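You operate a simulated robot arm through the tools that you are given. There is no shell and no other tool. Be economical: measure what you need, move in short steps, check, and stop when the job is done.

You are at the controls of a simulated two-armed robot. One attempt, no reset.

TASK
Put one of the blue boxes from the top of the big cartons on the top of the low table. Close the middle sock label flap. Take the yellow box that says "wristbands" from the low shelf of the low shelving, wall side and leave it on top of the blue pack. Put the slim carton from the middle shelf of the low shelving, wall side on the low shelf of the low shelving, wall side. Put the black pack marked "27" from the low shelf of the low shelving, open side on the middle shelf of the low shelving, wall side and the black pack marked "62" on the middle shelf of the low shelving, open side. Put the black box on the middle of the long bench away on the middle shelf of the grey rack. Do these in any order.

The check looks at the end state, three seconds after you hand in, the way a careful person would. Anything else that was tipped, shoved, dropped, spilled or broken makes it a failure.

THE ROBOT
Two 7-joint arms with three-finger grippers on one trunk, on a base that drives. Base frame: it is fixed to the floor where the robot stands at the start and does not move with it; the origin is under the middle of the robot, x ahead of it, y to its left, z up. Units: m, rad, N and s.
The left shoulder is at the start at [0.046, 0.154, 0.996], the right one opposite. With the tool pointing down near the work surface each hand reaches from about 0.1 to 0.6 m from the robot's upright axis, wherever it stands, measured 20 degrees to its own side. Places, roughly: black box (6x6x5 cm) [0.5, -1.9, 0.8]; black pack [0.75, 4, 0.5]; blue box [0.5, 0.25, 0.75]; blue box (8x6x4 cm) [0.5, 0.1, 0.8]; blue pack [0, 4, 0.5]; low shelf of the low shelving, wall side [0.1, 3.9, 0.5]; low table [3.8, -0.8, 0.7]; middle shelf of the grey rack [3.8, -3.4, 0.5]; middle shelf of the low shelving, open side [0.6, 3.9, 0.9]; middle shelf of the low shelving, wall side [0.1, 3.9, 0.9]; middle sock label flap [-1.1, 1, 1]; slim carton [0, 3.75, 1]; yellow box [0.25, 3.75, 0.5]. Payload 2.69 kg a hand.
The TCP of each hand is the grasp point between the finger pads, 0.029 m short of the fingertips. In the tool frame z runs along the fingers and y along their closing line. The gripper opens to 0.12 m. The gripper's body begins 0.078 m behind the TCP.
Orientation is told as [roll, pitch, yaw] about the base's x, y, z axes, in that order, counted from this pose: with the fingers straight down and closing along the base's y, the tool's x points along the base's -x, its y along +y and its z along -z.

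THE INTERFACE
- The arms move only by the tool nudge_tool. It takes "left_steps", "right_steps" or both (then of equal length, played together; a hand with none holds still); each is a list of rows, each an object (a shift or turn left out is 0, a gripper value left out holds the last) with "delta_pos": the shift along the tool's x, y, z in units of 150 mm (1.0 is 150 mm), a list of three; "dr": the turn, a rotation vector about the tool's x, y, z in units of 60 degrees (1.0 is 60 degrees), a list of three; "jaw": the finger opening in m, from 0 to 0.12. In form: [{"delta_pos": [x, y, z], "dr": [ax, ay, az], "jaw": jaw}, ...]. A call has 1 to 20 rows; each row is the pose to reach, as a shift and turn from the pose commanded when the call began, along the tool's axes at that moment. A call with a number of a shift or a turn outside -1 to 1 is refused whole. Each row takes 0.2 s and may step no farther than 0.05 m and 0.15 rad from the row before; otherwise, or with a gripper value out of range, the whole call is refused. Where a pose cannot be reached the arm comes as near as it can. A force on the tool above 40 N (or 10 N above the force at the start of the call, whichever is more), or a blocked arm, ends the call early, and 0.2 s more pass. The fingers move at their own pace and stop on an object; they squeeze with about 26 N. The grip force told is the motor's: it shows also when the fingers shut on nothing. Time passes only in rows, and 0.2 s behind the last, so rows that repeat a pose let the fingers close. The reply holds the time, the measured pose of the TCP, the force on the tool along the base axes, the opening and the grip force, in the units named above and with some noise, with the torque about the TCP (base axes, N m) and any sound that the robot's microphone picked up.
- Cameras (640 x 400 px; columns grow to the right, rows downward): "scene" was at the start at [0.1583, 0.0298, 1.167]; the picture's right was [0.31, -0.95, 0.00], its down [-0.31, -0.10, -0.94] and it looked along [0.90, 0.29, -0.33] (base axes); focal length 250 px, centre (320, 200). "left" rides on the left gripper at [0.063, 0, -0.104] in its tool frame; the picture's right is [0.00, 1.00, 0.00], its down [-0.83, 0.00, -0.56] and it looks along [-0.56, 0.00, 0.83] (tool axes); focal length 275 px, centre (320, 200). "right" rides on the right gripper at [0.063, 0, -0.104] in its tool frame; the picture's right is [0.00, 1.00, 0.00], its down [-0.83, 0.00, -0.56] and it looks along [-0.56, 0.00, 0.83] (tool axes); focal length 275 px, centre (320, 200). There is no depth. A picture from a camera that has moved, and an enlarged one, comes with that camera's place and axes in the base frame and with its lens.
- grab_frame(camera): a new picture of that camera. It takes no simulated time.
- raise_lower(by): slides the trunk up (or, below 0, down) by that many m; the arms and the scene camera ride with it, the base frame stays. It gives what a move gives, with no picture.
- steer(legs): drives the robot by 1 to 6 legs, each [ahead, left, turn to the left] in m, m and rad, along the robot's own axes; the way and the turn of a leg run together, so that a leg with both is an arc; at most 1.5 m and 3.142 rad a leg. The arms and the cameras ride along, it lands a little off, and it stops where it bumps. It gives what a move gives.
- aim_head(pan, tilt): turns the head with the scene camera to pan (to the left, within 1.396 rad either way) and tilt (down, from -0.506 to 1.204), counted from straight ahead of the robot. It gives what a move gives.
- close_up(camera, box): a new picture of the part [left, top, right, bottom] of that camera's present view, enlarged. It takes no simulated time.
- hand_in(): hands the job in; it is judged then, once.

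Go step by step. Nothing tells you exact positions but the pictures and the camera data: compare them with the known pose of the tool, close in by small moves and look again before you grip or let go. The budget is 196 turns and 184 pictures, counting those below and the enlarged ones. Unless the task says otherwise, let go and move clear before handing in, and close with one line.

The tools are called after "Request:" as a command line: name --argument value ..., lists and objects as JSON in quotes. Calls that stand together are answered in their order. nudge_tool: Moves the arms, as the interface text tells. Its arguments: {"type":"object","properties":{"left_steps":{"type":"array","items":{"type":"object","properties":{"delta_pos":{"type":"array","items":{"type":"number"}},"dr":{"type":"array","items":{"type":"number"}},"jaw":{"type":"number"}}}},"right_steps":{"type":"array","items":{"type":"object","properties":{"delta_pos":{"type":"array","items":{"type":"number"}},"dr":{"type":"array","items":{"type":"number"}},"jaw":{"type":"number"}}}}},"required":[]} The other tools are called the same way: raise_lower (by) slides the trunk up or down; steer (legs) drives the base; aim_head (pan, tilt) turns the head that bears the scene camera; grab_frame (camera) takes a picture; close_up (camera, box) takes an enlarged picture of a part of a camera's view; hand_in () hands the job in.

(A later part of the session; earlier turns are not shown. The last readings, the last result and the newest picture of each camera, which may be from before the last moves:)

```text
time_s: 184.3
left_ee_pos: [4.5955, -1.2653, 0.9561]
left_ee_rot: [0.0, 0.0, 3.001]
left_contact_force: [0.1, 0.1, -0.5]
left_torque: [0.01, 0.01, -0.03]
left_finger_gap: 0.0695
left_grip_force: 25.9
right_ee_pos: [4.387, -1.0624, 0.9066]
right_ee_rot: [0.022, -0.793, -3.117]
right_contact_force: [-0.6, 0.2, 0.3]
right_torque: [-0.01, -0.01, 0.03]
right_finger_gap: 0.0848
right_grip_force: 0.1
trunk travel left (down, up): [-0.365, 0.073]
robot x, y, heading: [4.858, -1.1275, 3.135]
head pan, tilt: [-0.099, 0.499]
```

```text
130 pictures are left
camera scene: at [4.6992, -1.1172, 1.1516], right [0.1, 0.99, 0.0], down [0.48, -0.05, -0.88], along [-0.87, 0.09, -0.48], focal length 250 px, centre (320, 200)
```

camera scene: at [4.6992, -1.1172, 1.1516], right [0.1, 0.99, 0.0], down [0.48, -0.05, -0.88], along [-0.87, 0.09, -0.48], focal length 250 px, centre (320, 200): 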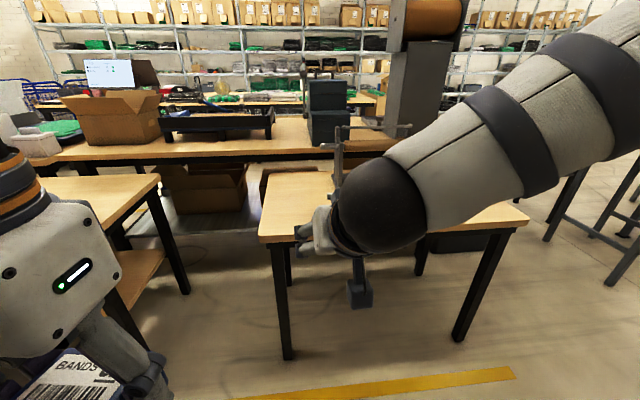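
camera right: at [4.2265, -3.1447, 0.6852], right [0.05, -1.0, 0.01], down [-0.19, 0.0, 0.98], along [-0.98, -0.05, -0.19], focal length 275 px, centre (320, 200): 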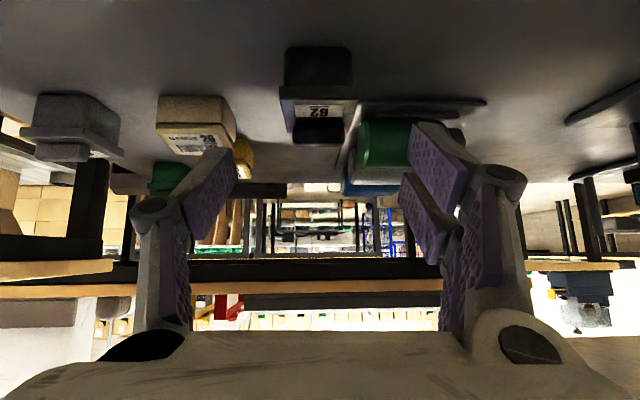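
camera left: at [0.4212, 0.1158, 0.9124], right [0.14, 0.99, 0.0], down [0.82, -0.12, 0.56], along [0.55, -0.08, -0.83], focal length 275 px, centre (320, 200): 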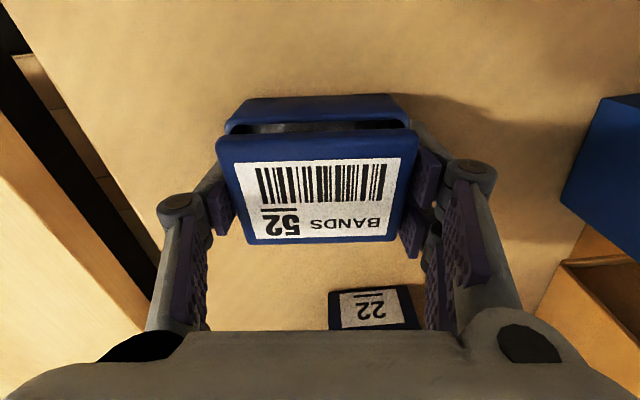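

The low table is ahead (front edge x≈4.12, y −1.22…−0.42, z≈0.72). I'll straighten the right hand out of the view and drive in front of it.

Request:
nudge_tool --right_steps '[{"delta_pos": [0, 0, -0.1], "dr": [0, 0.125, 0]}, {"delta_pos": [0, 0.1, -0.2], "dr": [0, 0.25, 0]}, {"delta_pos": [0, 0.1, -0.4], "dr": [0, 0.375, 0]}, {"delta_pos": [0, 0, -0.6], "dr": [0, 0.5, 0]}, {"delta_pos": [0, -0.3, -0.7], "dr": [0, 0.625, 0]}, {"delta_pos": [0, -0.6, -0.7], "dr": [0, 0.75, 0]}, {"delta_pos": [0, -0.6, -0.7], "dr": [0, 0.75, 0]}]'

Request:
steer --legs '[[0, -0.25, 0], [0.15, 0, 0]]'

Request:
aim_head --pan 0.05 --tilt 0.5

Request:
grab_frame --camera "scene"

```text
time_s: 185.9
left_ee_pos: [4.5979, -1.2648, 0.9574]
left_ee_rot: [0.001, -0.001, 3.001]
left_contact_force: [-0.1, 0.5, 0.1]
left_torque: [-0.04, -0.01, -0.02]
left_finger_gap: 0.0695
left_grip_force: 26.1
right_ee_pos: [4.4561, -0.9687, 0.9776]
right_ee_rot: [0.016, -0.006, -3.099]
right_contact_force: [-0.4, -0.5, -0.5]
right_torque: [-0.01, 0.05, 0.01]
right_finger_gap: 0.085
right_grip_force: 0.0
trunk travel left (down, up): [-0.365, 0.073]
robot x, y, heading: [4.8589, -1.1291, 3.136]
head pan, tilt: [-0.099, 0.499]
```

```text
time_s: 189.3
left_ee_pos: [4.4517, -1.0127, 0.9566]
left_ee_rot: [0.001, 0.001, 3.003]
left_contact_force: [-0.4, 0.7, -0.6]
left_torque: [0.0, -0.02, 0.0]
left_finger_gap: 0.0695
left_grip_force: 25.9
right_ee_pos: [4.3109, -0.7171, 0.9773]
right_ee_rot: [0.018, -0.004, -3.097]
right_contact_force: [-0.1, -0.4, -0.4]
right_torque: [0.01, -0.02, 0.04]
right_finger_gap: 0.085
right_grip_force: 0.1
trunk travel left (down, up): [-0.365, 0.073]
robot x, y, heading: [4.7188, -0.8761, 3.14]
head pan, tilt: [-0.099, 0.499]
```

```text
time_s: 190.1
left_ee_pos: [4.453, -1.0125, 0.9571]
left_ee_rot: [0.001, 0.0, 3.0]
left_contact_force: [-0.3, 1.2, -0.8]
left_torque: [-0.02, 0.0, 0.03]
left_finger_gap: 0.0694
left_grip_force: 25.8
right_ee_pos: [4.312, -0.7167, 0.9789]
right_ee_rot: [0.015, -0.007, -3.097]
right_contact_force: [-0.6, 0.2, 0.2]
right_torque: [-0.01, 0.01, -0.01]
right_finger_gap: 0.0851
right_grip_force: 0.0
trunk travel left (down, up): [-0.365, 0.073]
robot x, y, heading: [4.7161, -0.8745, 3.139]
head pan, tilt: [0.051, 0.499]
```

```text
129 pictures are left
camera scene: at [4.5555, -0.8784, 1.1517], right [-0.05, 1.0, 0.0], down [0.48, 0.02, -0.88], along [-0.88, -0.04, -0.48], focal length 250 px, centre (320, 200)
```

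scene: 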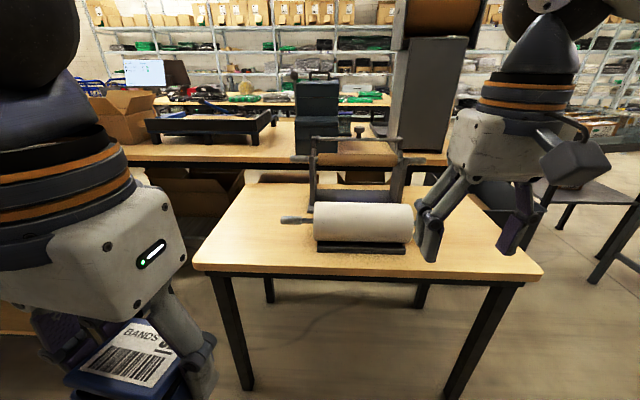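

Free spot on the low table at about [4.03, −1.11], left of the roll machine. Moving in and bringing the left hand above it.

Request:
nudge_tool --right_steps '[{"delta_pos": [0.25, 0, 0]}, {"delta_pos": [0.5, 0, 0]}, {"delta_pos": [0.65, 0, 0]}]'

Request:
steer --legs '[[0.2, 0.05, 0]]'

Request:
nudge_tool --left_steps '[{"delta_pos": [-0.3, 0.15, 0]}, {"delta_pos": [-0.6, 0.3, 0]}, {"delta_pos": [-0.9, 0.45, 0]}, {"delta_pos": [-1.0, 0.52, 0.2]}, {"delta_pos": [-1.0, 0.52, 0.4]}, {"delta_pos": [-1.0, 0.52, 0.4]}]'

Request:
grab_frame --camera "left"

Request:
grab_frame --camera "scene"

```text
time_s: 190.8
left_ee_pos: [4.4536, -1.0126, 0.9567]
left_ee_rot: [0.0, 0.0, 3.003]
left_contact_force: [0.4, -0.5, -0.2]
left_torque: [0.01, 0.02, 0.01]
left_finger_gap: 0.0696
left_grip_force: 26.3
right_ee_pos: [4.4097, -0.7111, 0.9732]
right_ee_rot: [0.015, -0.007, -3.097]
right_contact_force: [0.2, 0.0, -0.7]
right_torque: [-0.03, 0.01, 0.02]
right_finger_gap: 0.0852
right_grip_force: 0.0
trunk travel left (down, up): [-0.365, 0.073]
robot x, y, heading: [4.7162, -0.876, 3.137]
head pan, tilt: [0.051, 0.499]
```

```text
time_s: 192.5
left_ee_pos: [4.2528, -1.0613, 0.9558]
left_ee_rot: [0.0, 0.002, 3.0]
left_contact_force: [-0.3, 0.1, -1.1]
left_torque: [0.04, -0.01, 0.04]
left_finger_gap: 0.0695
left_grip_force: 25.9
right_ee_pos: [4.211, -0.7606, 0.9751]
right_ee_rot: [0.015, -0.005, -3.099]
right_contact_force: [0.9, 0.2, -0.5]
right_torque: [0.02, -0.03, 0.02]
right_finger_gap: 0.0849
right_grip_force: 0.0
trunk travel left (down, up): [-0.365, 0.073]
robot x, y, heading: [4.5193, -0.9215, 3.137]
head pan, tilt: [0.051, 0.499]
```

```text
refused: row 1 steps farther than a row can; nothing moved
```

```text
128 pictures are left
camera left: at [4.3142, -1.0707, 1.0621], right [-0.15, -0.99, 0.0], down [-0.82, 0.12, 0.56], along [-0.55, 0.08, -0.83], focal length 275 px, centre (320, 200)
```

left: 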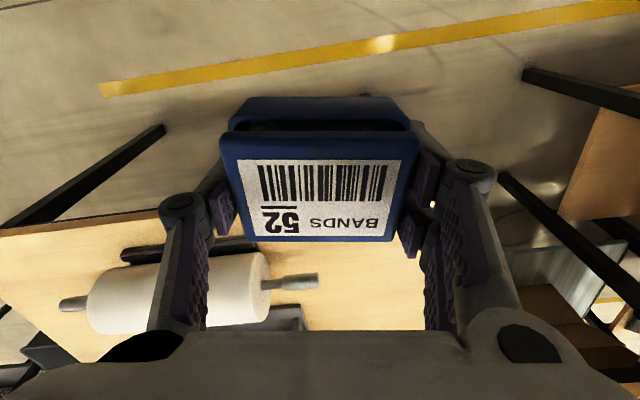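

```text
127 pictures are left
camera scene: at [4.3554, -0.9272, 1.1516], right [-0.05, 1.0, 0.0], down [0.48, 0.02, -0.88], along [-0.88, -0.04, -0.48], focal length 250 px, centre (320, 200)
```

scene: 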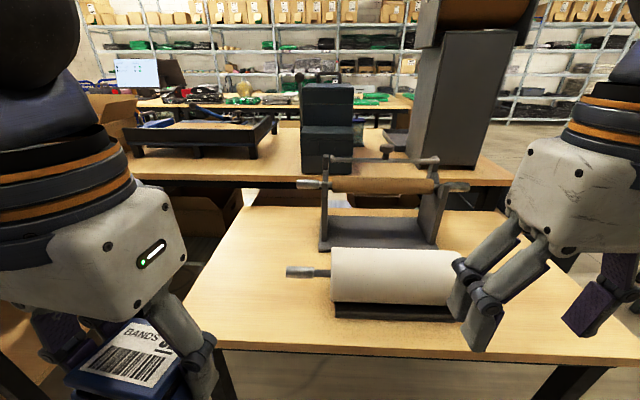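

Request:
nudge_tool --left_steps '[{"delta_pos": [-0.3, 0.09, 0]}, {"delta_pos": [-0.6, 0.18, 0]}, {"delta_pos": [-0.85, 0.25, 0.1]}, {"delta_pos": [-1.0, 0.3, 0.25]}, {"delta_pos": [-1.0, 0.3, 0.4]}]'

Request:
nudge_tool --left_steps '[{"delta_pos": [-0.25, 0.07, 0]}, {"delta_pos": [-0.5, 0.144, 0]}, {"delta_pos": [-0.5, 0.144, 0.25]}, {"delta_pos": [-0.5, 0.144, 0.5]}, {"delta_pos": [-0.5, 0.144, 0.7]}, {"delta_pos": [-0.5, 0.144, 0.7]}]'

Request:
grab_frame --camera "left"

Request:
grab_frame --camera "scene"

```text
time_s: 193.7
left_ee_pos: [4.0968, -1.0855, 0.8984]
left_ee_rot: [0.001, 0.0, 3.001]
left_contact_force: [-0.2, 0.5, -1.2]
left_torque: [-0.02, 0.04, -0.04]
left_finger_gap: 0.0695
left_grip_force: 26.4
right_ee_pos: [4.2109, -0.76, 0.9751]
right_ee_rot: [0.015, -0.007, -3.101]
right_contact_force: [0.2, 0.0, -0.5]
right_torque: [0.02, 0.05, -0.02]
right_finger_gap: 0.0852
right_grip_force: 0.1
trunk travel left (down, up): [-0.365, 0.073]
robot x, y, heading: [4.5171, -0.9266, 3.14]
head pan, tilt: [0.051, 0.499]
```

```text
time_s: 195.1
left_ee_pos: [4.0234, -1.0945, 0.7931]
left_ee_rot: [-0.001, 0.0, 2.999]
left_contact_force: [0.7, 0.2, -1.7]
left_torque: [-0.02, 0.02, 0.02]
left_finger_gap: 0.0694
left_grip_force: 26.2
right_ee_pos: [4.2106, -0.76, 0.9754]
right_ee_rot: [0.016, -0.006, -3.1]
right_contact_force: [-1.5, 0.9, -0.9]
right_torque: [0.02, 0.0, -0.02]
right_finger_gap: 0.0851
right_grip_force: 0.1
trunk travel left (down, up): [-0.365, 0.073]
robot x, y, heading: [4.5166, -0.9243, 3.136]
head pan, tilt: [0.051, 0.499]
```

```text
126 pictures are left
camera left: at [4.0838, -1.1049, 0.8984], right [-0.15, -0.99, 0.0], down [-0.82, 0.12, 0.56], along [-0.55, 0.08, -0.83], focal length 275 px, centre (320, 200)
```

left: 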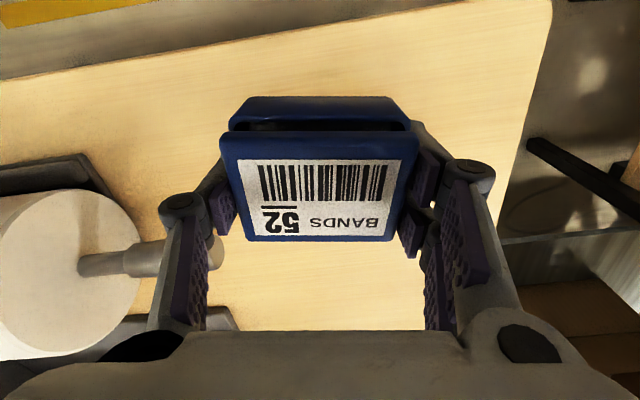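

```text
125 pictures are left
camera scene: at [4.3562, -0.9271, 1.1517], right [-0.05, 1.0, 0.0], down [0.48, 0.02, -0.88], along [-0.88, -0.04, -0.48], focal length 250 px, centre (320, 200)
```

scene: 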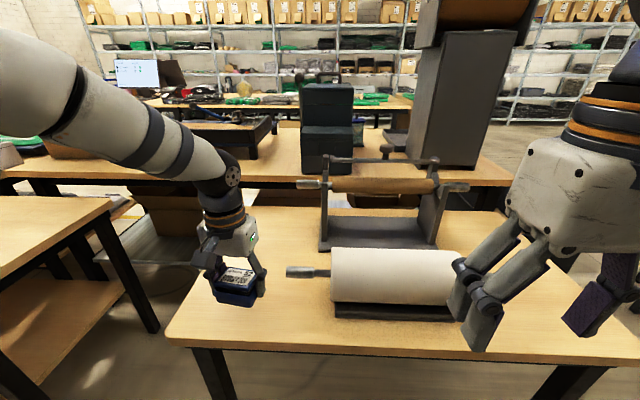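

The crank handle is near the finger on one side, so I shift 2 cm away from it, then lower to the table.

Request:
nudge_tool --left_steps '[{"delta_pos": [0, 0.14, 0]}, {"delta_pos": [0, 0.14, 0.1]}, {"delta_pos": [0, 0.14, 0.2]}, {"delta_pos": [0, 0.14, 0.22]}, {"delta_pos": [0, 0.14, 0.24]}, {"delta_pos": [0, 0.14, 0.24]}]'

```text
time_s: 196.5
left_ee_pos: [4.0181, -1.1156, 0.7568]
left_ee_rot: [0.001, 0.001, 2.999]
left_contact_force: [-0.3, 0.1, 0.1]
left_torque: [0.01, -0.01, 0.01]
left_finger_gap: 0.0695
left_grip_force: 26.1
right_ee_pos: [4.2108, -0.7602, 0.9755]
right_ee_rot: [0.016, -0.007, -3.099]
right_contact_force: [-0.5, -0.3, -0.1]
right_torque: [0.01, 0.02, -0.03]
right_finger_gap: 0.0848
right_grip_force: 0.0
trunk travel left (down, up): [-0.365, 0.073]
robot x, y, heading: [4.5147, -0.9293, 3.137]
head pan, tilt: [0.051, 0.499]
```

Request:
nudge_tool --left_steps '[{"delta_pos": [0, 0, 0.02]}, {"delta_pos": [0, 0, 0.04]}, {"delta_pos": [0, 0, 0.04]}]'

Request:
close_up --camera "scene" --box '[170, 220, 330, 330]'

```text
time_s: 197.3
left_ee_pos: [4.0185, -1.1165, 0.7494]
left_ee_rot: [-0.001, 0.0, 3.001]
left_contact_force: [-0.6, 0.4, -1.3]
left_torque: [0.03, -0.03, 0.01]
left_finger_gap: 0.0693
left_grip_force: 26.1
right_ee_pos: [4.2108, -0.76, 0.9749]
right_ee_rot: [0.015, -0.008, -3.101]
right_contact_force: [-0.3, -0.4, 0.3]
right_torque: [-0.02, 0.01, -0.05]
right_finger_gap: 0.0851
right_grip_force: 0.1
trunk travel left (down, up): [-0.365, 0.073]
robot x, y, heading: [4.5169, -0.9231, 3.136]
head pan, tilt: [0.051, 0.499]
```

```text
3.64 times, centred on (250, 275) of scene
camera zoom: at [4.3561, -0.927, 1.1517], right [-0.05, 1.0, 0.0], down [0.48, 0.02, -0.88], along [-0.88, -0.04, -0.48], focal length 909 px, centre (574, -73)
```

zoom: 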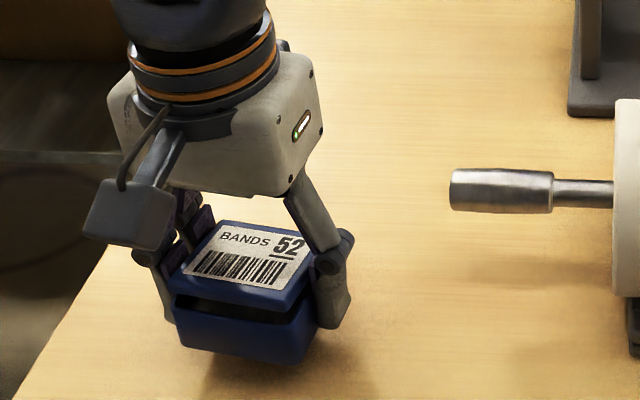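

Request:
nudge_tool --left_steps '[{"delta_pos": [0, 0, 0.02]}, {"delta_pos": [0, 0, 0.04]}, {"delta_pos": [0, 0, 0.06]}, {"delta_pos": [0, 0, 0.06]}]'

```text
time_s: 198.3
left_ee_pos: [4.0195, -1.1162, 0.7402]
left_ee_rot: [0.0, -0.001, 3.0]
left_contact_force: [-0.3, -0.8, -0.5]
left_torque: [0.0, 0.0, 0.01]
left_finger_gap: 0.0695
left_grip_force: 25.9
right_ee_pos: [4.2099, -0.7594, 0.9746]
right_ee_rot: [0.015, -0.006, -3.1]
right_contact_force: [-0.4, -1.1, -0.3]
right_torque: [0.01, -0.01, 0.0]
right_finger_gap: 0.085
right_grip_force: 0.1
trunk travel left (down, up): [-0.365, 0.073]
robot x, y, heading: [4.5159, -0.9253, 3.138]
head pan, tilt: [0.051, 0.499]
```

Request:
nudge_tool --left_steps '[{"delta_pos": [0, 0, 0.02]}, {"delta_pos": [0, 0, 0.035]}, {"delta_pos": [0, 0, 0.05]}, {"delta_pos": [0, 0, 0.05]}]'

Request:
close_up --camera "scene" --box '[170, 220, 330, 330]'

```text
time_s: 199.3
left_ee_pos: [4.0187, -1.1156, 0.7321]
left_ee_rot: [0.0, 0.0, 3.0]
left_contact_force: [1.0, -0.8, -1.3]
left_torque: [0.02, 0.0, -0.02]
left_finger_gap: 0.0694
left_grip_force: 26.0
right_ee_pos: [4.2112, -0.7619, 0.9756]
right_ee_rot: [0.016, -0.007, -3.099]
right_contact_force: [0.6, 0.3, -0.3]
right_torque: [-0.05, 0.0, 0.01]
right_finger_gap: 0.0848
right_grip_force: 0.1
trunk travel left (down, up): [-0.365, 0.073]
robot x, y, heading: [4.5185, -0.9251, 3.137]
head pan, tilt: [0.051, 0.499]
```

```text
3.64 times, centred on (250, 275) of scene
camera zoom: at [4.3561, -0.927, 1.1517], right [-0.05, 1.0, 0.0], down [0.48, 0.02, -0.88], along [-0.88, -0.04, -0.48], focal length 909 px, centre (574, -73)
```

zoom: 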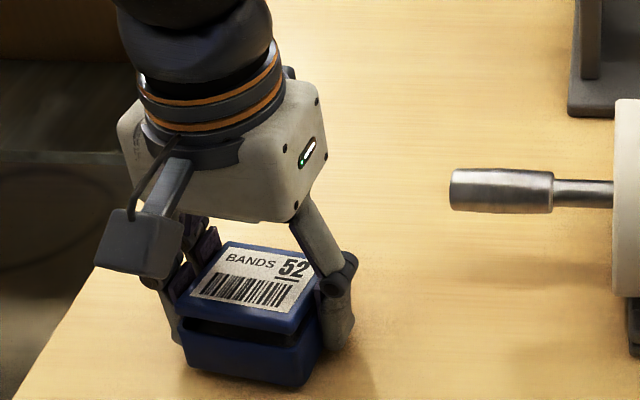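

Request:
nudge_tool --left_steps '[{"delta_pos": [0, 0, 0.02]}, {"delta_pos": [0, 0, 0.04]}, {"delta_pos": [0, 0, 0.06]}, {"delta_pos": [0, 0, 0.08]}, {"delta_pos": [0, 0, 0.08]}]'

Request:
close_up --camera "scene" --box '[170, 220, 330, 330]'

```text
time_s: 200.3
left_ee_pos: [4.0177, -1.1162, 0.7269]
left_ee_rot: [0.0, -0.009, 3.0]
left_contact_force: [10.3, -0.5, 28.9]
left_torque: [0.08, -0.39, 0.0]
left_finger_gap: 0.0695
left_grip_force: 26.0
right_ee_pos: [4.2136, -0.7601, 0.9763]
right_ee_rot: [0.015, -0.008, -3.098]
right_contact_force: [0.4, 0.0, -0.3]
right_torque: [-0.01, 0.03, 0.0]
right_finger_gap: 0.0849
right_grip_force: 0.1
trunk travel left (down, up): [-0.365, 0.073]
robot x, y, heading: [4.5192, -0.9273, 3.132]
head pan, tilt: [0.051, 0.499]
stopped in row 5 (left hand): the force on the tool passed its limit at 42 N (the readings are from after the stop); the commanded pose is now the measured one
```

```text
3.64 times, centred on (250, 275) of scene
camera zoom: at [4.3591, -0.9264, 1.1522], right [-0.05, 1.0, 0.0], down [0.48, 0.02, -0.88], along [-0.88, -0.04, -0.48], focal length 909 px, centre (574, -73)
```

zoom: 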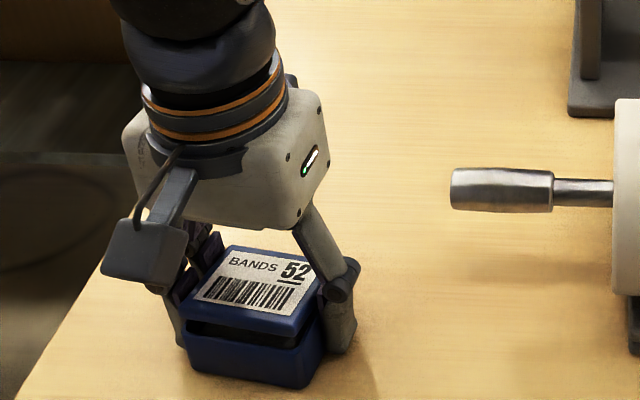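

On the table. Easing, opening and lifting away.

Request:
nudge_tool --left_steps '[{"delta_pos": [0, 0, -0.01]}, {"delta_pos": [0, 0, -0.01], "jaw": 0.095}, {"delta_pos": [0, 0, -0.01], "jaw": 0.095}, {"delta_pos": [0, 0, -0.2], "jaw": 0.095}, {"delta_pos": [0, 0, -0.5], "jaw": 0.095}, {"delta_pos": [0, 0, -0.8], "jaw": 0.095}, {"delta_pos": [0, 0, -1.0], "jaw": 0.095}, {"delta_pos": [0.3, 0, -1.0]}, {"delta_pos": [0.6, 0, -1.0]}, {"delta_pos": [0.9, 0, -1.0]}]'

Request:
grab_frame --camera "scene"

```text
time_s: 202.5
left_ee_pos: [4.1513, -1.1346, 0.8742]
left_ee_rot: [0.002, -0.007, 3.001]
left_contact_force: [0.8, -0.1, 0.2]
left_torque: [0.03, 0.01, 0.02]
left_finger_gap: 0.0949
left_grip_force: 0.1
right_ee_pos: [4.2116, -0.762, 0.9755]
right_ee_rot: [0.016, -0.008, -3.1]
right_contact_force: [0.4, 0.1, -0.5]
right_torque: [0.0, 0.01, 0.03]
right_finger_gap: 0.0849
right_grip_force: 0.1
trunk travel left (down, up): [-0.365, 0.073]
robot x, y, heading: [4.5155, -0.9208, 3.138]
head pan, tilt: [0.051, 0.499]
```

```text
121 pictures are left
camera scene: at [4.3567, -0.9277, 1.1517], right [-0.05, 1.0, 0.0], down [0.48, 0.02, -0.88], along [-0.88, -0.04, -0.48], focal length 250 px, centre (320, 200)
```

scene: 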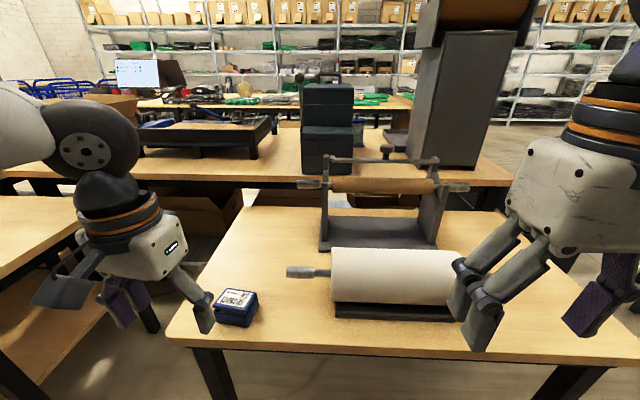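

Blue box is on the low table. Next I drive out via the aisle toward +y and look for the way to the low shelving.

Request:
steer --legs '[[-0.33, 0, 0], [0, 0, -1.57], [0.9, 0, 0]]'

Request:
aim_head --pan 0.0 --tilt 0.25

Request:
grab_frame --camera "scene"

Request:
aim_head --pan 1.0 --tilt 0.25

Request:
grab_frame --camera "scene"

```text
time_s: 212.9
left_ee_pos: [4.6666, 0.3365, 0.8731]
left_ee_rot: [0.001, -0.004, 1.412]
left_contact_force: [0.0, 1.1, -1.0]
left_torque: [-0.02, 0.02, 0.01]
left_finger_gap: 0.0949
left_grip_force: 0.1
right_ee_pos: [5.0399, 0.2697, 0.9747]
right_ee_rot: [0.017, -0.007, 1.595]
right_contact_force: [-0.6, 0.3, -0.7]
right_torque: [0.0, -0.04, -0.03]
right_finger_gap: 0.085
right_grip_force: 0.0
trunk travel left (down, up): [-0.365, 0.073]
robot x, y, heading: [4.8741, -0.0338, 1.545]
head pan, tilt: [0.051, 0.499]
```

```text
time_s: 213.6
left_ee_pos: [4.6668, 0.3361, 0.8739]
left_ee_rot: [0.002, -0.007, 1.411]
left_contact_force: [-0.5, -0.3, 0.3]
left_torque: [0.03, -0.01, -0.01]
left_finger_gap: 0.0951
left_grip_force: 0.0
right_ee_pos: [5.0404, 0.2699, 0.9748]
right_ee_rot: [0.016, -0.008, 1.596]
right_contact_force: [1.3, -0.6, -0.9]
right_torque: [-0.01, 0.01, 0.0]
right_finger_gap: 0.0851
right_grip_force: 0.1
trunk travel left (down, up): [-0.365, 0.073]
robot x, y, heading: [4.8698, -0.0321, 1.551]
head pan, tilt: [0.0, 0.25]
```

```text
120 pictures are left
camera scene: at [4.8741, 0.1305, 1.1747], right [1.0, -0.02, 0.0], down [-0.01, -0.25, -0.97], along [0.02, 0.97, -0.25], focal length 250 px, centre (320, 200)
```

scene: 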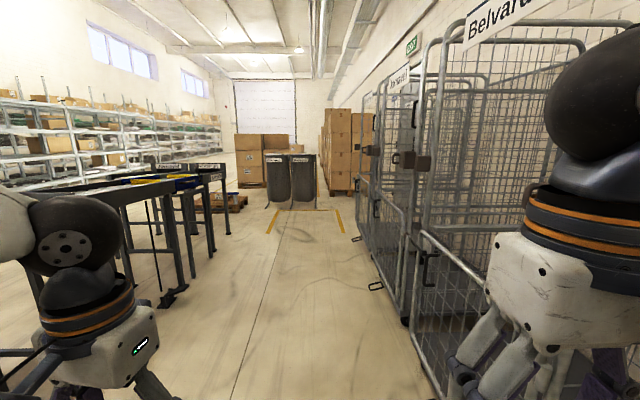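

```text
time_s: 214.9
left_ee_pos: [4.6654, 0.3357, 0.873]
left_ee_rot: [0.002, -0.005, 1.412]
left_contact_force: [0.2, 0.7, -0.1]
left_torque: [-0.01, 0.0, -0.03]
left_finger_gap: 0.0951
left_grip_force: 0.0
right_ee_pos: [5.0392, 0.2696, 0.9751]
right_ee_rot: [0.015, -0.007, 1.595]
right_contact_force: [1.1, -1.0, -0.5]
right_torque: [0.01, 0.0, -0.03]
right_finger_gap: 0.085
right_grip_force: 0.1
trunk travel left (down, up): [-0.365, 0.073]
robot x, y, heading: [4.8714, -0.0342, 1.546]
head pan, tilt: [1.0, 0.25]
```

```text
119 pictures are left
camera scene: at [4.7946, 0.0894, 1.1748], right [0.56, 0.83, 0.0], down [0.2, -0.14, -0.97], along [-0.8, 0.54, -0.25], focal length 250 px, centre (320, 200)
```

scene: 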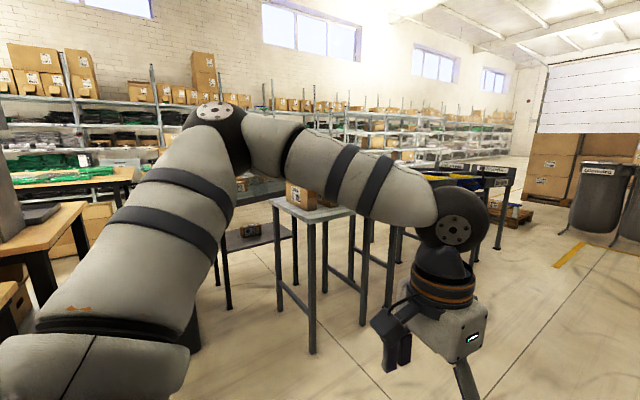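

The black stands on the left end near y≈3.1, cages line the right. I'll drive up to y≈3.2 and look left for the passage to −x.

Request:
steer --legs '[[1.5, 0.05, 0.02], [1.5, 0.05, 0]]'

Request:
aim_head --pan 1.1 --tilt 0.35

Request:
grab_frame --camera "scene"

```text
refused: leg 1 is longer than a leg can be; nothing moved
```

```text
time_s: 215.6
left_ee_pos: [4.6668, 0.336, 0.8725]
left_ee_rot: [0.002, -0.005, 1.411]
left_contact_force: [0.0, -0.1, -0.1]
left_torque: [0.0, 0.01, 0.0]
left_finger_gap: 0.0952
left_grip_force: 0.1
right_ee_pos: [5.0401, 0.2686, 0.9755]
right_ee_rot: [0.015, -0.007, 1.596]
right_contact_force: [0.3, -1.1, 1.0]
right_torque: [-0.01, 0.0, -0.02]
right_finger_gap: 0.0849
right_grip_force: 0.1
trunk travel left (down, up): [-0.365, 0.073]
robot x, y, heading: [4.869, -0.0339, 1.543]
head pan, tilt: [1.1, 0.351]
```

```text
118 pictures are left
camera scene: at [4.7901, 0.0812, 1.1654], right [0.47, 0.88, 0.0], down [0.3, -0.16, -0.94], along [-0.83, 0.45, -0.34], focal length 250 px, centre (320, 200)
```

scene: 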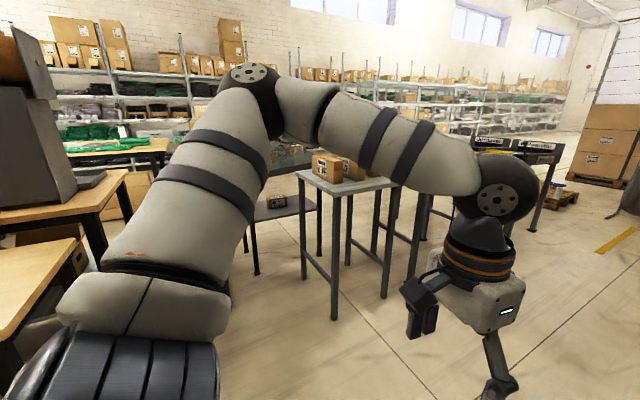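

Request:
steer --legs '[[1.49, 0.04, 0.02], [1.45, 0.04, 0]]'

Request:
aim_head --pan 0.9 --tilt 0.35

Request:
grab_frame --camera "scene"

```text
time_s: 230.0
left_ee_pos: [4.6084, 3.3212, 0.8728]
left_ee_rot: [0.002, -0.006, 1.435]
left_contact_force: [0.0, -0.4, 0.4]
left_torque: [0.01, 0.01, -0.01]
left_finger_gap: 0.0949
left_grip_force: 0.0
right_ee_pos: [4.982, 3.2631, 0.9748]
right_ee_rot: [0.015, -0.006, 1.62]
right_contact_force: [0.3, -0.3, 0.6]
right_torque: [-0.02, -0.01, -0.01]
right_finger_gap: 0.0849
right_grip_force: 0.0
trunk travel left (down, up): [-0.365, 0.073]
robot x, y, heading: [4.8214, 2.9527, 1.572]
head pan, tilt: [1.1, 0.351]
```

```text
time_s: 230.7
left_ee_pos: [4.6069, 3.3203, 0.8726]
left_ee_rot: [0.0, -0.005, 1.436]
left_contact_force: [-0.2, 0.5, 0.2]
left_torque: [0.01, 0.02, 0.02]
left_finger_gap: 0.095
left_grip_force: 0.0
right_ee_pos: [4.9816, 3.2634, 0.9751]
right_ee_rot: [0.016, -0.006, 1.619]
right_contact_force: [0.5, 0.1, -0.1]
right_torque: [-0.02, 0.0, 0.01]
right_finger_gap: 0.085
right_grip_force: 0.1
trunk travel left (down, up): [-0.365, 0.073]
robot x, y, heading: [4.8199, 2.9532, 1.57]
head pan, tilt: [0.901, 0.351]
```

```text
117 pictures are left
camera scene: at [4.7469, 3.0838, 1.1654], right [0.62, 0.79, 0.0], down [0.27, -0.21, -0.94], along [-0.74, 0.58, -0.34], focal length 250 px, centre (320, 200)
```

scene: 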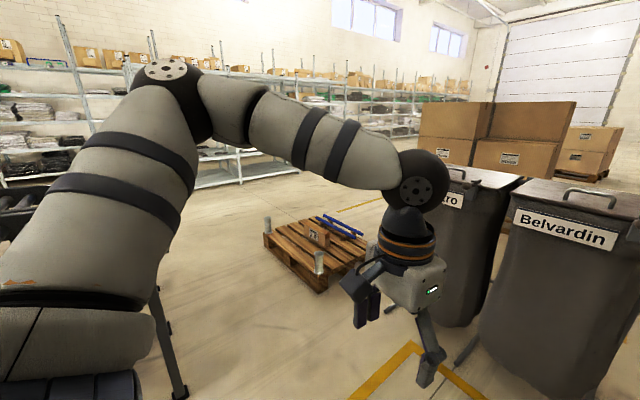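

There is a ~0.75 m passage between the stands (y≤3.05) and the pallet (y≥3.85). I'll line up at y≈3.47, turn to −x, and verify before passing.

Request:
steer --legs '[[0.51, 0, 0], [0, 0, 1.57]]'

Request:
aim_head --pan 0.0 --tilt 0.5

Request:
grab_frame --camera "scene"

```text
time_s: 237.5
left_ee_pos: [4.4565, 3.2478, 0.8736]
left_ee_rot: [0.002, -0.005, 3.009]
left_contact_force: [-0.9, 0.3, -0.2]
left_torque: [-0.01, 0.05, 0.0]
left_finger_gap: 0.0953
left_grip_force: 0.0
right_ee_pos: [4.5135, 3.6237, 0.9752]
right_ee_rot: [0.016, -0.007, -3.093]
right_contact_force: [-0.4, 0.3, 0.4]
right_torque: [0.02, 0.01, 0.01]
right_finger_gap: 0.085
right_grip_force: 0.1
trunk travel left (down, up): [-0.365, 0.073]
robot x, y, heading: [4.8207, 3.4631, -3.142]
head pan, tilt: [0.901, 0.351]
```

```text
time_s: 238.7
left_ee_pos: [4.4567, 3.2487, 0.8739]
left_ee_rot: [0.001, -0.004, 3.008]
left_contact_force: [-0.2, 0.0, 0.5]
left_torque: [0.0, -0.04, -0.01]
left_finger_gap: 0.0948
left_grip_force: 0.0
right_ee_pos: [4.5144, 3.6231, 0.9752]
right_ee_rot: [0.016, -0.006, -3.094]
right_contact_force: [0.1, -0.4, -0.5]
right_torque: [-0.02, -0.01, -0.01]
right_finger_gap: 0.085
right_grip_force: 0.0
trunk travel left (down, up): [-0.365, 0.073]
robot x, y, heading: [4.8195, 3.4593, -3.139]
head pan, tilt: [0.0, 0.499]
```

```text
116 pictures are left
camera scene: at [4.6602, 3.4619, 1.1517], right [0.0, 1.0, 0.0], down [0.48, 0.0, -0.88], along [-0.88, 0.0, -0.48], focal length 250 px, centre (320, 200)
```

scene: 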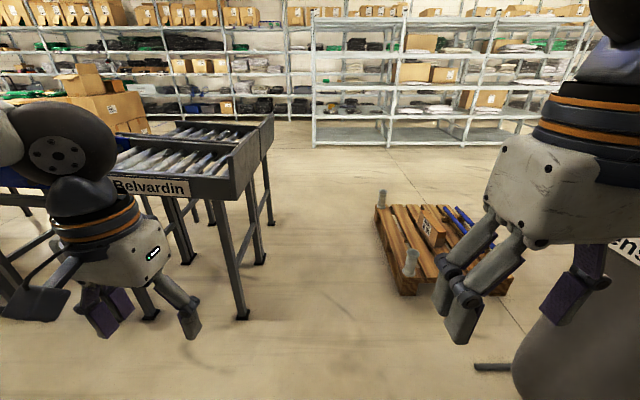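

Passage confirmed: 3.06–3.9. The low shelving's open side is straight ahead (front face x≈0.72, shelves at z≈0.5 and 0.9). Driving through.

Request:
steer --legs '[[1.4, 0, 0], [1.4, 0, 0]]'

Request:
grab_frame --camera "scene"

```text
time_s: 251.9
left_ee_pos: [1.7343, 3.2607, 0.8737]
left_ee_rot: [0.001, -0.006, 3.002]
left_contact_force: [-1.2, -0.1, -0.5]
left_torque: [-0.01, 0.0, 0.04]
left_finger_gap: 0.0952
left_grip_force: 0.1
right_ee_pos: [1.7936, 3.6346, 0.9747]
right_ee_rot: [0.015, -0.008, -3.099]
right_contact_force: [0.1, -0.5, -1.1]
right_torque: [0.01, -0.02, 0.02]
right_finger_gap: 0.085
right_grip_force: 0.0
trunk travel left (down, up): [-0.365, 0.073]
robot x, y, heading: [2.104, 3.4703, 3.136]
head pan, tilt: [0.0, 0.499]
```

```text
115 pictures are left
camera scene: at [1.9398, 3.4728, 1.1516], right [0.0, 1.0, 0.0], down [0.48, 0.0, -0.88], along [-0.88, 0.0, -0.48], focal length 250 px, centre (320, 200)
```

scene: 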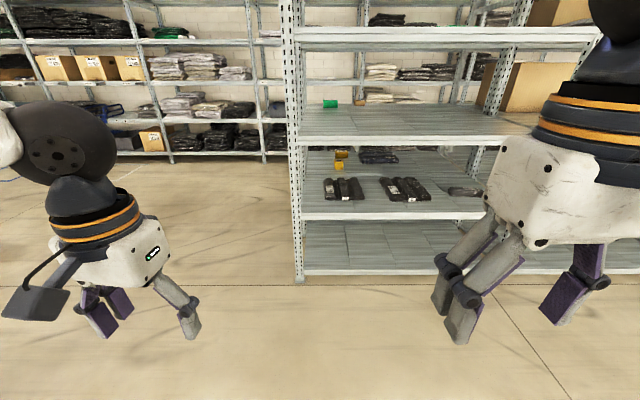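

I see two black packs on the low shelf, open side. Zooming in for labels.

Request:
close_up --camera "scene" --box '[280, 70, 480, 230]'

```text
2.50 times, centred on (380, 150) of scene
camera zoom: at [1.9398, 3.4728, 1.1516], right [0.0, 1.0, 0.0], down [0.48, 0.0, -0.88], along [-0.88, 0.0, -0.48], focal length 625 px, centre (170, 325)
```

zoom: 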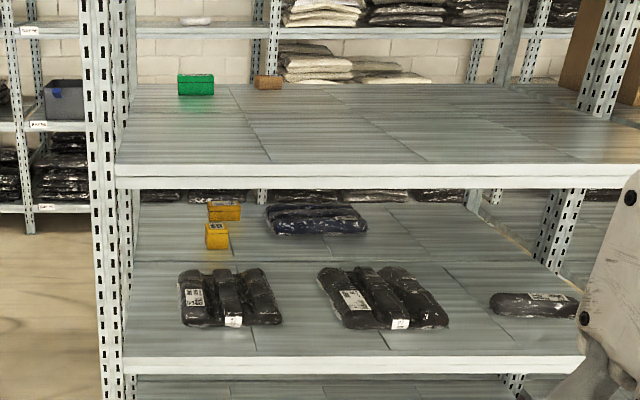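

Shelf boards run through from the open to the wall side. The packs look like triple rolls ~22×18×5 cm; I need a closer look for labels and gripping, so I drive nearer and lower the trunk.

Request:
steer --legs '[[0.6, -0.28, 0]]'

Request:
raise_lower --by -0.2

Request:
aim_head --pan 0.0 --tilt 0.6

Request:
grab_frame --camera "scene"

```text
time_s: 255.7
left_ee_pos: [1.1245, 3.5393, 0.873]
left_ee_rot: [0.001, -0.005, 3.01]
left_contact_force: [0.1, 0.8, 0.2]
left_torque: [0.03, -0.02, 0.0]
left_finger_gap: 0.0952
left_grip_force: 0.1
right_ee_pos: [1.1815, 3.9133, 0.9751]
right_ee_rot: [0.016, -0.008, -3.089]
right_contact_force: [-0.2, 0.6, 0.1]
right_torque: [-0.01, -0.01, 0.01]
right_finger_gap: 0.085
right_grip_force: 0.0
trunk travel left (down, up): [-0.365, 0.073]
robot x, y, heading: [1.4896, 3.7527, -3.134]
head pan, tilt: [0.0, 0.499]
```

```text
time_s: 257.8
left_ee_pos: [1.1256, 3.5384, 0.6757]
left_ee_rot: [0.002, -0.007, 3.009]
left_contact_force: [-0.1, 0.2, -0.5]
left_torque: [-0.02, -0.02, -0.02]
left_finger_gap: 0.095
left_grip_force: 0.1
right_ee_pos: [1.1824, 3.9126, 0.7758]
right_ee_rot: [0.016, -0.007, -3.089]
right_contact_force: [-0.2, -0.4, -0.1]
right_torque: [0.02, -0.02, 0.03]
right_finger_gap: 0.0849
right_grip_force: 0.1
trunk travel left (down, up): [-0.165, 0.273]
robot x, y, heading: [1.4893, 3.752, -3.133]
head pan, tilt: [0.0, 0.499]
```

```text
time_s: 258.5
left_ee_pos: [1.1262, 3.5391, 0.6742]
left_ee_rot: [0.001, -0.005, 3.01]
left_contact_force: [-0.1, 0.2, 0.3]
left_torque: [0.01, -0.03, 0.06]
left_finger_gap: 0.0951
left_grip_force: 0.1
right_ee_pos: [1.1811, 3.9122, 0.7738]
right_ee_rot: [0.015, -0.008, -3.089]
right_contact_force: [-0.5, -0.3, 0.5]
right_torque: [0.0, 0.01, 0.0]
right_finger_gap: 0.0848
right_grip_force: 0.1
trunk travel left (down, up): [-0.165, 0.273]
robot x, y, heading: [1.49, 3.7519, -3.136]
head pan, tilt: [0.0, 0.6]
```

```text
113 pictures are left
camera scene: at [1.2708, 3.7519, 0.9334], right [0.0, 1.0, 0.0], down [0.56, 0.0, -0.83], along [-0.83, 0.0, -0.56], focal length 250 px, centre (320, 200)
```

scene: 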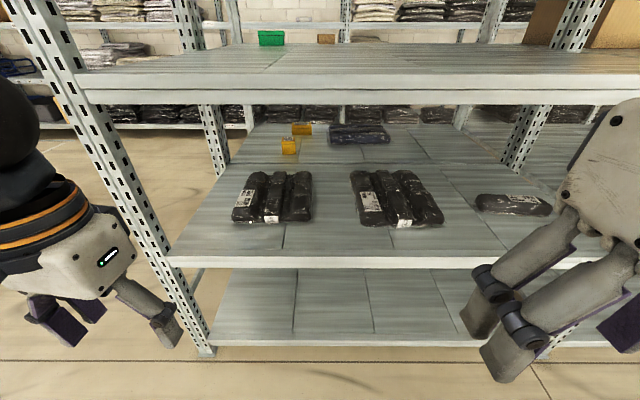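

Request:
close_up --camera "scene" --box '[220, 150, 340, 235]'

Request:
close_up --camera "scene" --box '[340, 150, 460, 235]'

Request:
close_up --camera "scene" --box '[240, 20, 400, 160]'

```text
4.71 times, centred on (280, 192) of scene
camera zoom: at [1.2708, 3.7519, 0.9334], right [0.0, 1.0, 0.0], down [0.56, 0.0, -0.83], along [-0.83, 0.0, -0.56], focal length 1176 px, centre (508, 235)
```

zoom: 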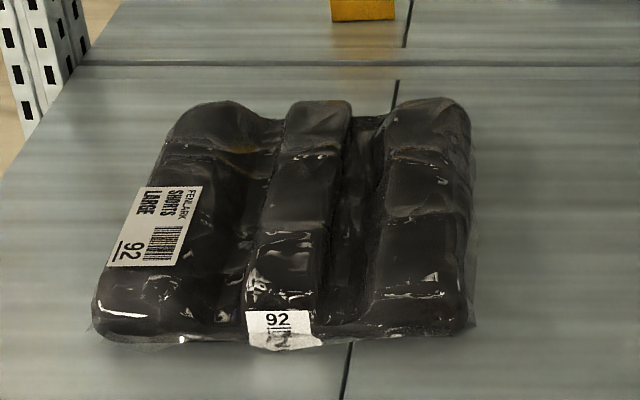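

```text
4.71 times, centred on (400, 192) of scene
camera zoom: at [1.2708, 3.7519, 0.9334], right [0.0, 1.0, 0.0], down [0.56, 0.0, -0.83], along [-0.83, 0.0, -0.56], focal length 1176 px, centre (-56, 235)
```

zoom: 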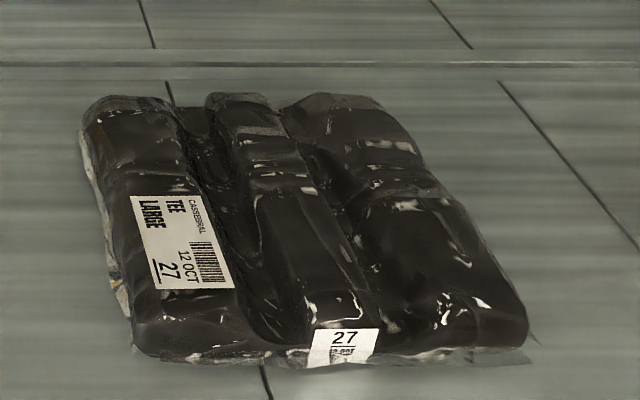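

```text
2.86 times, centred on (320, 90) of scene
camera zoom: at [1.2708, 3.7519, 0.9334], right [0.0, 1.0, 0.0], down [0.56, 0.0, -0.83], along [-0.83, 0.0, -0.56], focal length 714 px, centre (320, 514)
```

zoom: 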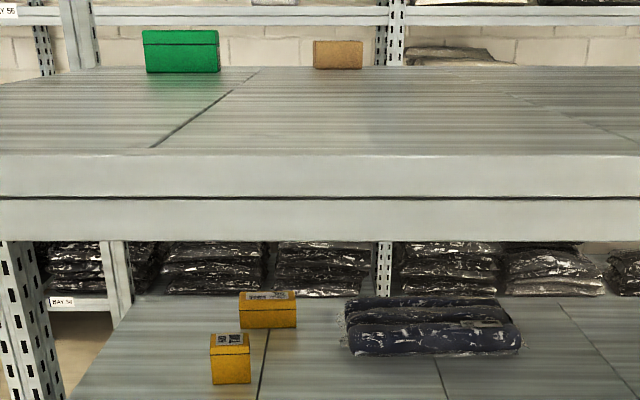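

Request:
close_up --camera "scene" --box '[460, 170, 580, 245]'

Request:
aim_head --pan -0.7 --tilt 0.5

Request:
grab_frame --camera "scene"

```text
5.33 times, centred on (520, 208) of scene
camera zoom: at [1.2708, 3.7519, 0.9334], right [0.0, 1.0, 0.0], down [0.56, 0.0, -0.83], along [-0.83, 0.0, -0.56], focal length 1333 px, centre (-747, 160)
```

zoom: 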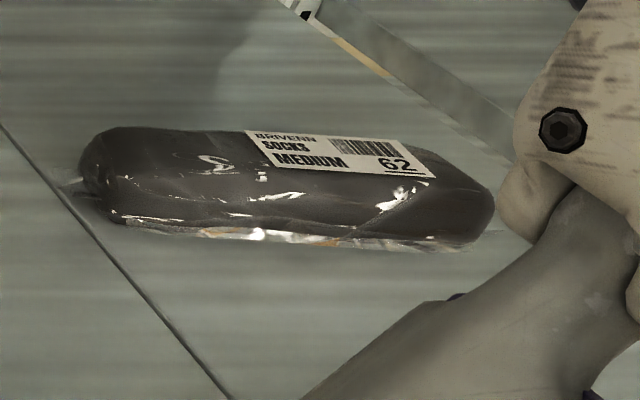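

```text
time_s: 259.6
left_ee_pos: [1.126, 3.5377, 0.6743]
left_ee_rot: [0.001, -0.006, 3.009]
left_contact_force: [0.0, -0.8, 0.9]
left_torque: [0.01, -0.03, -0.01]
left_finger_gap: 0.095
left_grip_force: 0.0
right_ee_pos: [1.1822, 3.9117, 0.7756]
right_ee_rot: [0.015, -0.006, -3.091]
right_contact_force: [-0.1, 0.7, -0.5]
right_torque: [-0.01, 0.01, 0.0]
right_finger_gap: 0.0849
right_grip_force: 0.0
trunk travel left (down, up): [-0.165, 0.273]
robot x, y, heading: [1.4908, 3.7519, -3.14]
head pan, tilt: [-0.7, 0.499]
```

```text
108 pictures are left
camera scene: at [1.2893, 3.8105, 0.9424], right [0.64, 0.77, 0.0], down [0.37, -0.31, -0.88], along [-0.67, 0.56, -0.48], focal length 250 px, centre (320, 200)
```

scene: 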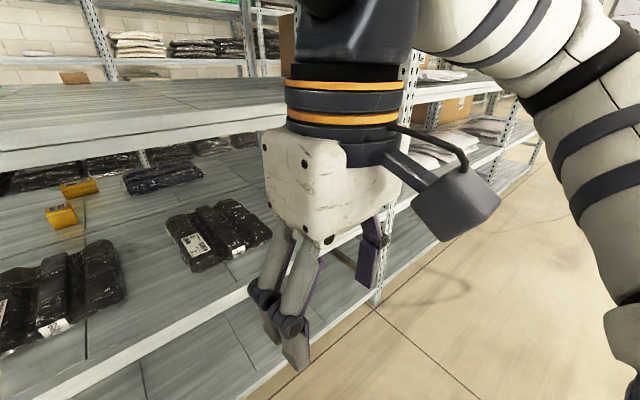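

Packs: "92" (left), "27" (middle), "62" (right, a single roll ~22 cm along y). For "62" I'll use the left hand turned 90° and slanted so the fingers close along x from the roll's end. First go to lowest trunk, sidestep, and rotate the hand in free space.

Request:
raise_lower --by -0.163

Request:
steer --legs '[[0, -0.42, 0]]'

Request:
nudge_tool --left_steps '[{"delta_pos": [0, 0, -0.1], "dr": [0, 0, -0.14]}, {"delta_pos": [0, 0, -0.3], "dr": [0, 0, -0.28]}, {"delta_pos": [0, 0, -0.5], "dr": [0, 0, -0.42]}, {"delta_pos": [0, 0, -0.7], "dr": [0, 0, -0.56]}, {"delta_pos": [0, 0, -0.9], "dr": [0, 0, -0.7]}, {"delta_pos": [0, 0, -1.0], "dr": [0, 0, -0.84]}, {"delta_pos": [0, 0, -1.0], "dr": [0, 0, -0.98]}]'

Request:
nudge_tool --left_steps '[{"dr": [0, 0, -0.14]}, {"dr": [0, 0, -0.28]}, {"dr": [0, 0, -0.4]}, {"dr": [0, 0, -0.4]}]'

Request:
nudge_tool --left_steps '[{"dr": [0, 0.14, 0]}, {"dr": [0, 0.28, 0]}, {"dr": [0, 0.42, 0]}, {"dr": [0, 0.56, 0]}, {"dr": [0, 0.7, 0]}, {"dr": [0, 0.75, 0]}, {"dr": [0, 0.75, 0]}]'

Request:
aim_head --pan 0.0 --tilt 0.3

Request:
grab_frame --camera "scene"

```text
time_s: 261.4
left_ee_pos: [1.1255, 3.5386, 0.5111]
left_ee_rot: [0.0, -0.006, 3.008]
left_contact_force: [0.3, 0.4, 0.1]
left_torque: [0.0, -0.01, 0.01]
left_finger_gap: 0.095
left_grip_force: 0.1
right_ee_pos: [1.1819, 3.9119, 0.6108]
right_ee_rot: [0.017, -0.007, -3.087]
right_contact_force: [-1.0, 0.4, -0.4]
right_torque: [-0.02, -0.01, -0.01]
right_finger_gap: 0.0848
right_grip_force: 0.0
trunk travel left (down, up): [-0.002, 0.436]
robot x, y, heading: [1.4896, 3.7496, -3.137]
head pan, tilt: [-0.7, 0.499]
```

```text
time_s: 265.2
left_ee_pos: [1.1237, 3.9606, 0.5102]
left_ee_rot: [0.002, -0.006, 3.01]
left_contact_force: [0.0, 0.0, 0.1]
left_torque: [0.03, 0.03, 0.03]
left_finger_gap: 0.095
left_grip_force: 0.2
right_ee_pos: [1.1805, 4.3353, 0.6114]
right_ee_rot: [0.017, -0.007, -3.091]
right_contact_force: [-0.6, 0.5, -1.0]
right_torque: [0.01, -0.03, 0.0]
right_finger_gap: 0.085
right_grip_force: 0.1
trunk travel left (down, up): [-0.002, 0.436]
robot x, y, heading: [1.4865, 4.1736, -3.14]
head pan, tilt: [-0.7, 0.499]
```

```text
time_s: 266.8
left_ee_pos: [1.1254, 3.9622, 0.6568]
left_ee_rot: [-0.006, -0.001, -2.247]
left_contact_force: [-0.3, -0.6, 1.4]
left_torque: [-0.01, 0.01, 0.02]
left_finger_gap: 0.0953
left_grip_force: 0.1
left hand out of reach, approached as far as the arm can: row 6, 7
right_ee_pos: [1.1808, 4.3339, 0.6131]
right_ee_rot: [0.016, -0.007, -3.09]
right_contact_force: [-0.4, 0.4, -0.1]
right_torque: [0.01, -0.07, 0.04]
right_finger_gap: 0.085
right_grip_force: 0.1
trunk travel left (down, up): [-0.002, 0.436]
robot x, y, heading: [1.4835, 4.1696, -3.138]
head pan, tilt: [-0.7, 0.499]
```

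```text
time_s: 267.8
left_ee_pos: [1.1247, 3.9647, 0.6572]
left_ee_rot: [-0.005, 0.001, -1.828]
left_contact_force: [-0.2, 0.6, -0.7]
left_torque: [0.01, 0.02, 0.0]
left_finger_gap: 0.0951
left_grip_force: 0.0
right_ee_pos: [1.1811, 4.3344, 0.6119]
right_ee_rot: [0.016, -0.008, -3.093]
right_contact_force: [-0.6, 0.4, 0.0]
right_torque: [0.01, 0.03, 0.01]
right_finger_gap: 0.0853
right_grip_force: 0.1
trunk travel left (down, up): [-0.002, 0.436]
robot x, y, heading: [1.4874, 4.1715, -3.134]
head pan, tilt: [-0.7, 0.499]
```

```text
time_s: 269.4
left_ee_pos: [1.1242, 3.9626, 0.6562]
left_ee_rot: [-0.006, 0.786, -1.834]
left_contact_force: [0.4, -0.8, 0.0]
left_torque: [-0.04, -0.05, -0.02]
left_finger_gap: 0.0951
left_grip_force: 0.1
right_ee_pos: [1.1807, 4.3343, 0.6128]
right_ee_rot: [0.016, -0.008, -3.091]
right_contact_force: [1.3, 0.0, 0.0]
right_torque: [0.03, -0.01, 0.03]
right_finger_gap: 0.0852
right_grip_force: 0.2
trunk travel left (down, up): [-0.002, 0.436]
robot x, y, heading: [1.4916, 4.175, -3.138]
head pan, tilt: [-0.7, 0.499]
```

```text
time_s: 270.5
left_ee_pos: [1.1231, 3.9619, 0.6564]
left_ee_rot: [-0.007, 0.784, -1.835]
left_contact_force: [0.0, -0.1, 0.2]
left_torque: [0.03, 0.0, 0.02]
left_finger_gap: 0.0951
left_grip_force: 0.1
right_ee_pos: [1.1814, 4.3348, 0.6121]
right_ee_rot: [0.016, -0.006, -3.091]
right_contact_force: [0.0, -0.8, 0.4]
right_torque: [0.04, 0.0, -0.03]
right_finger_gap: 0.0848
right_grip_force: 0.1
trunk travel left (down, up): [-0.002, 0.436]
robot x, y, heading: [1.488, 4.1756, -3.132]
head pan, tilt: [0.0, 0.3]
```

```text
107 pictures are left
camera scene: at [1.2107, 4.1737, 0.7913], right [0.0, 1.0, 0.0], down [0.3, 0.0, -0.96], along [-0.96, 0.0, -0.3], focal length 250 px, centre (320, 200)
```

scene: 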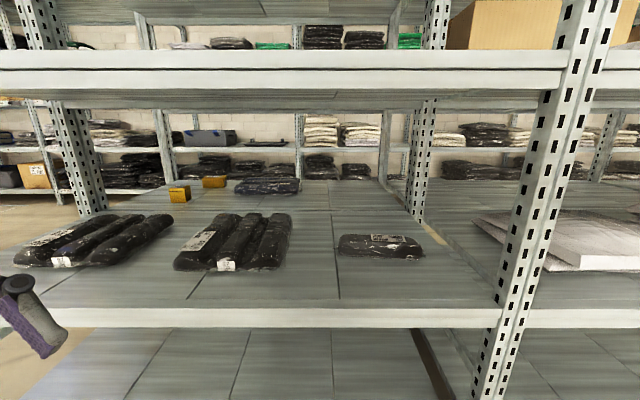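

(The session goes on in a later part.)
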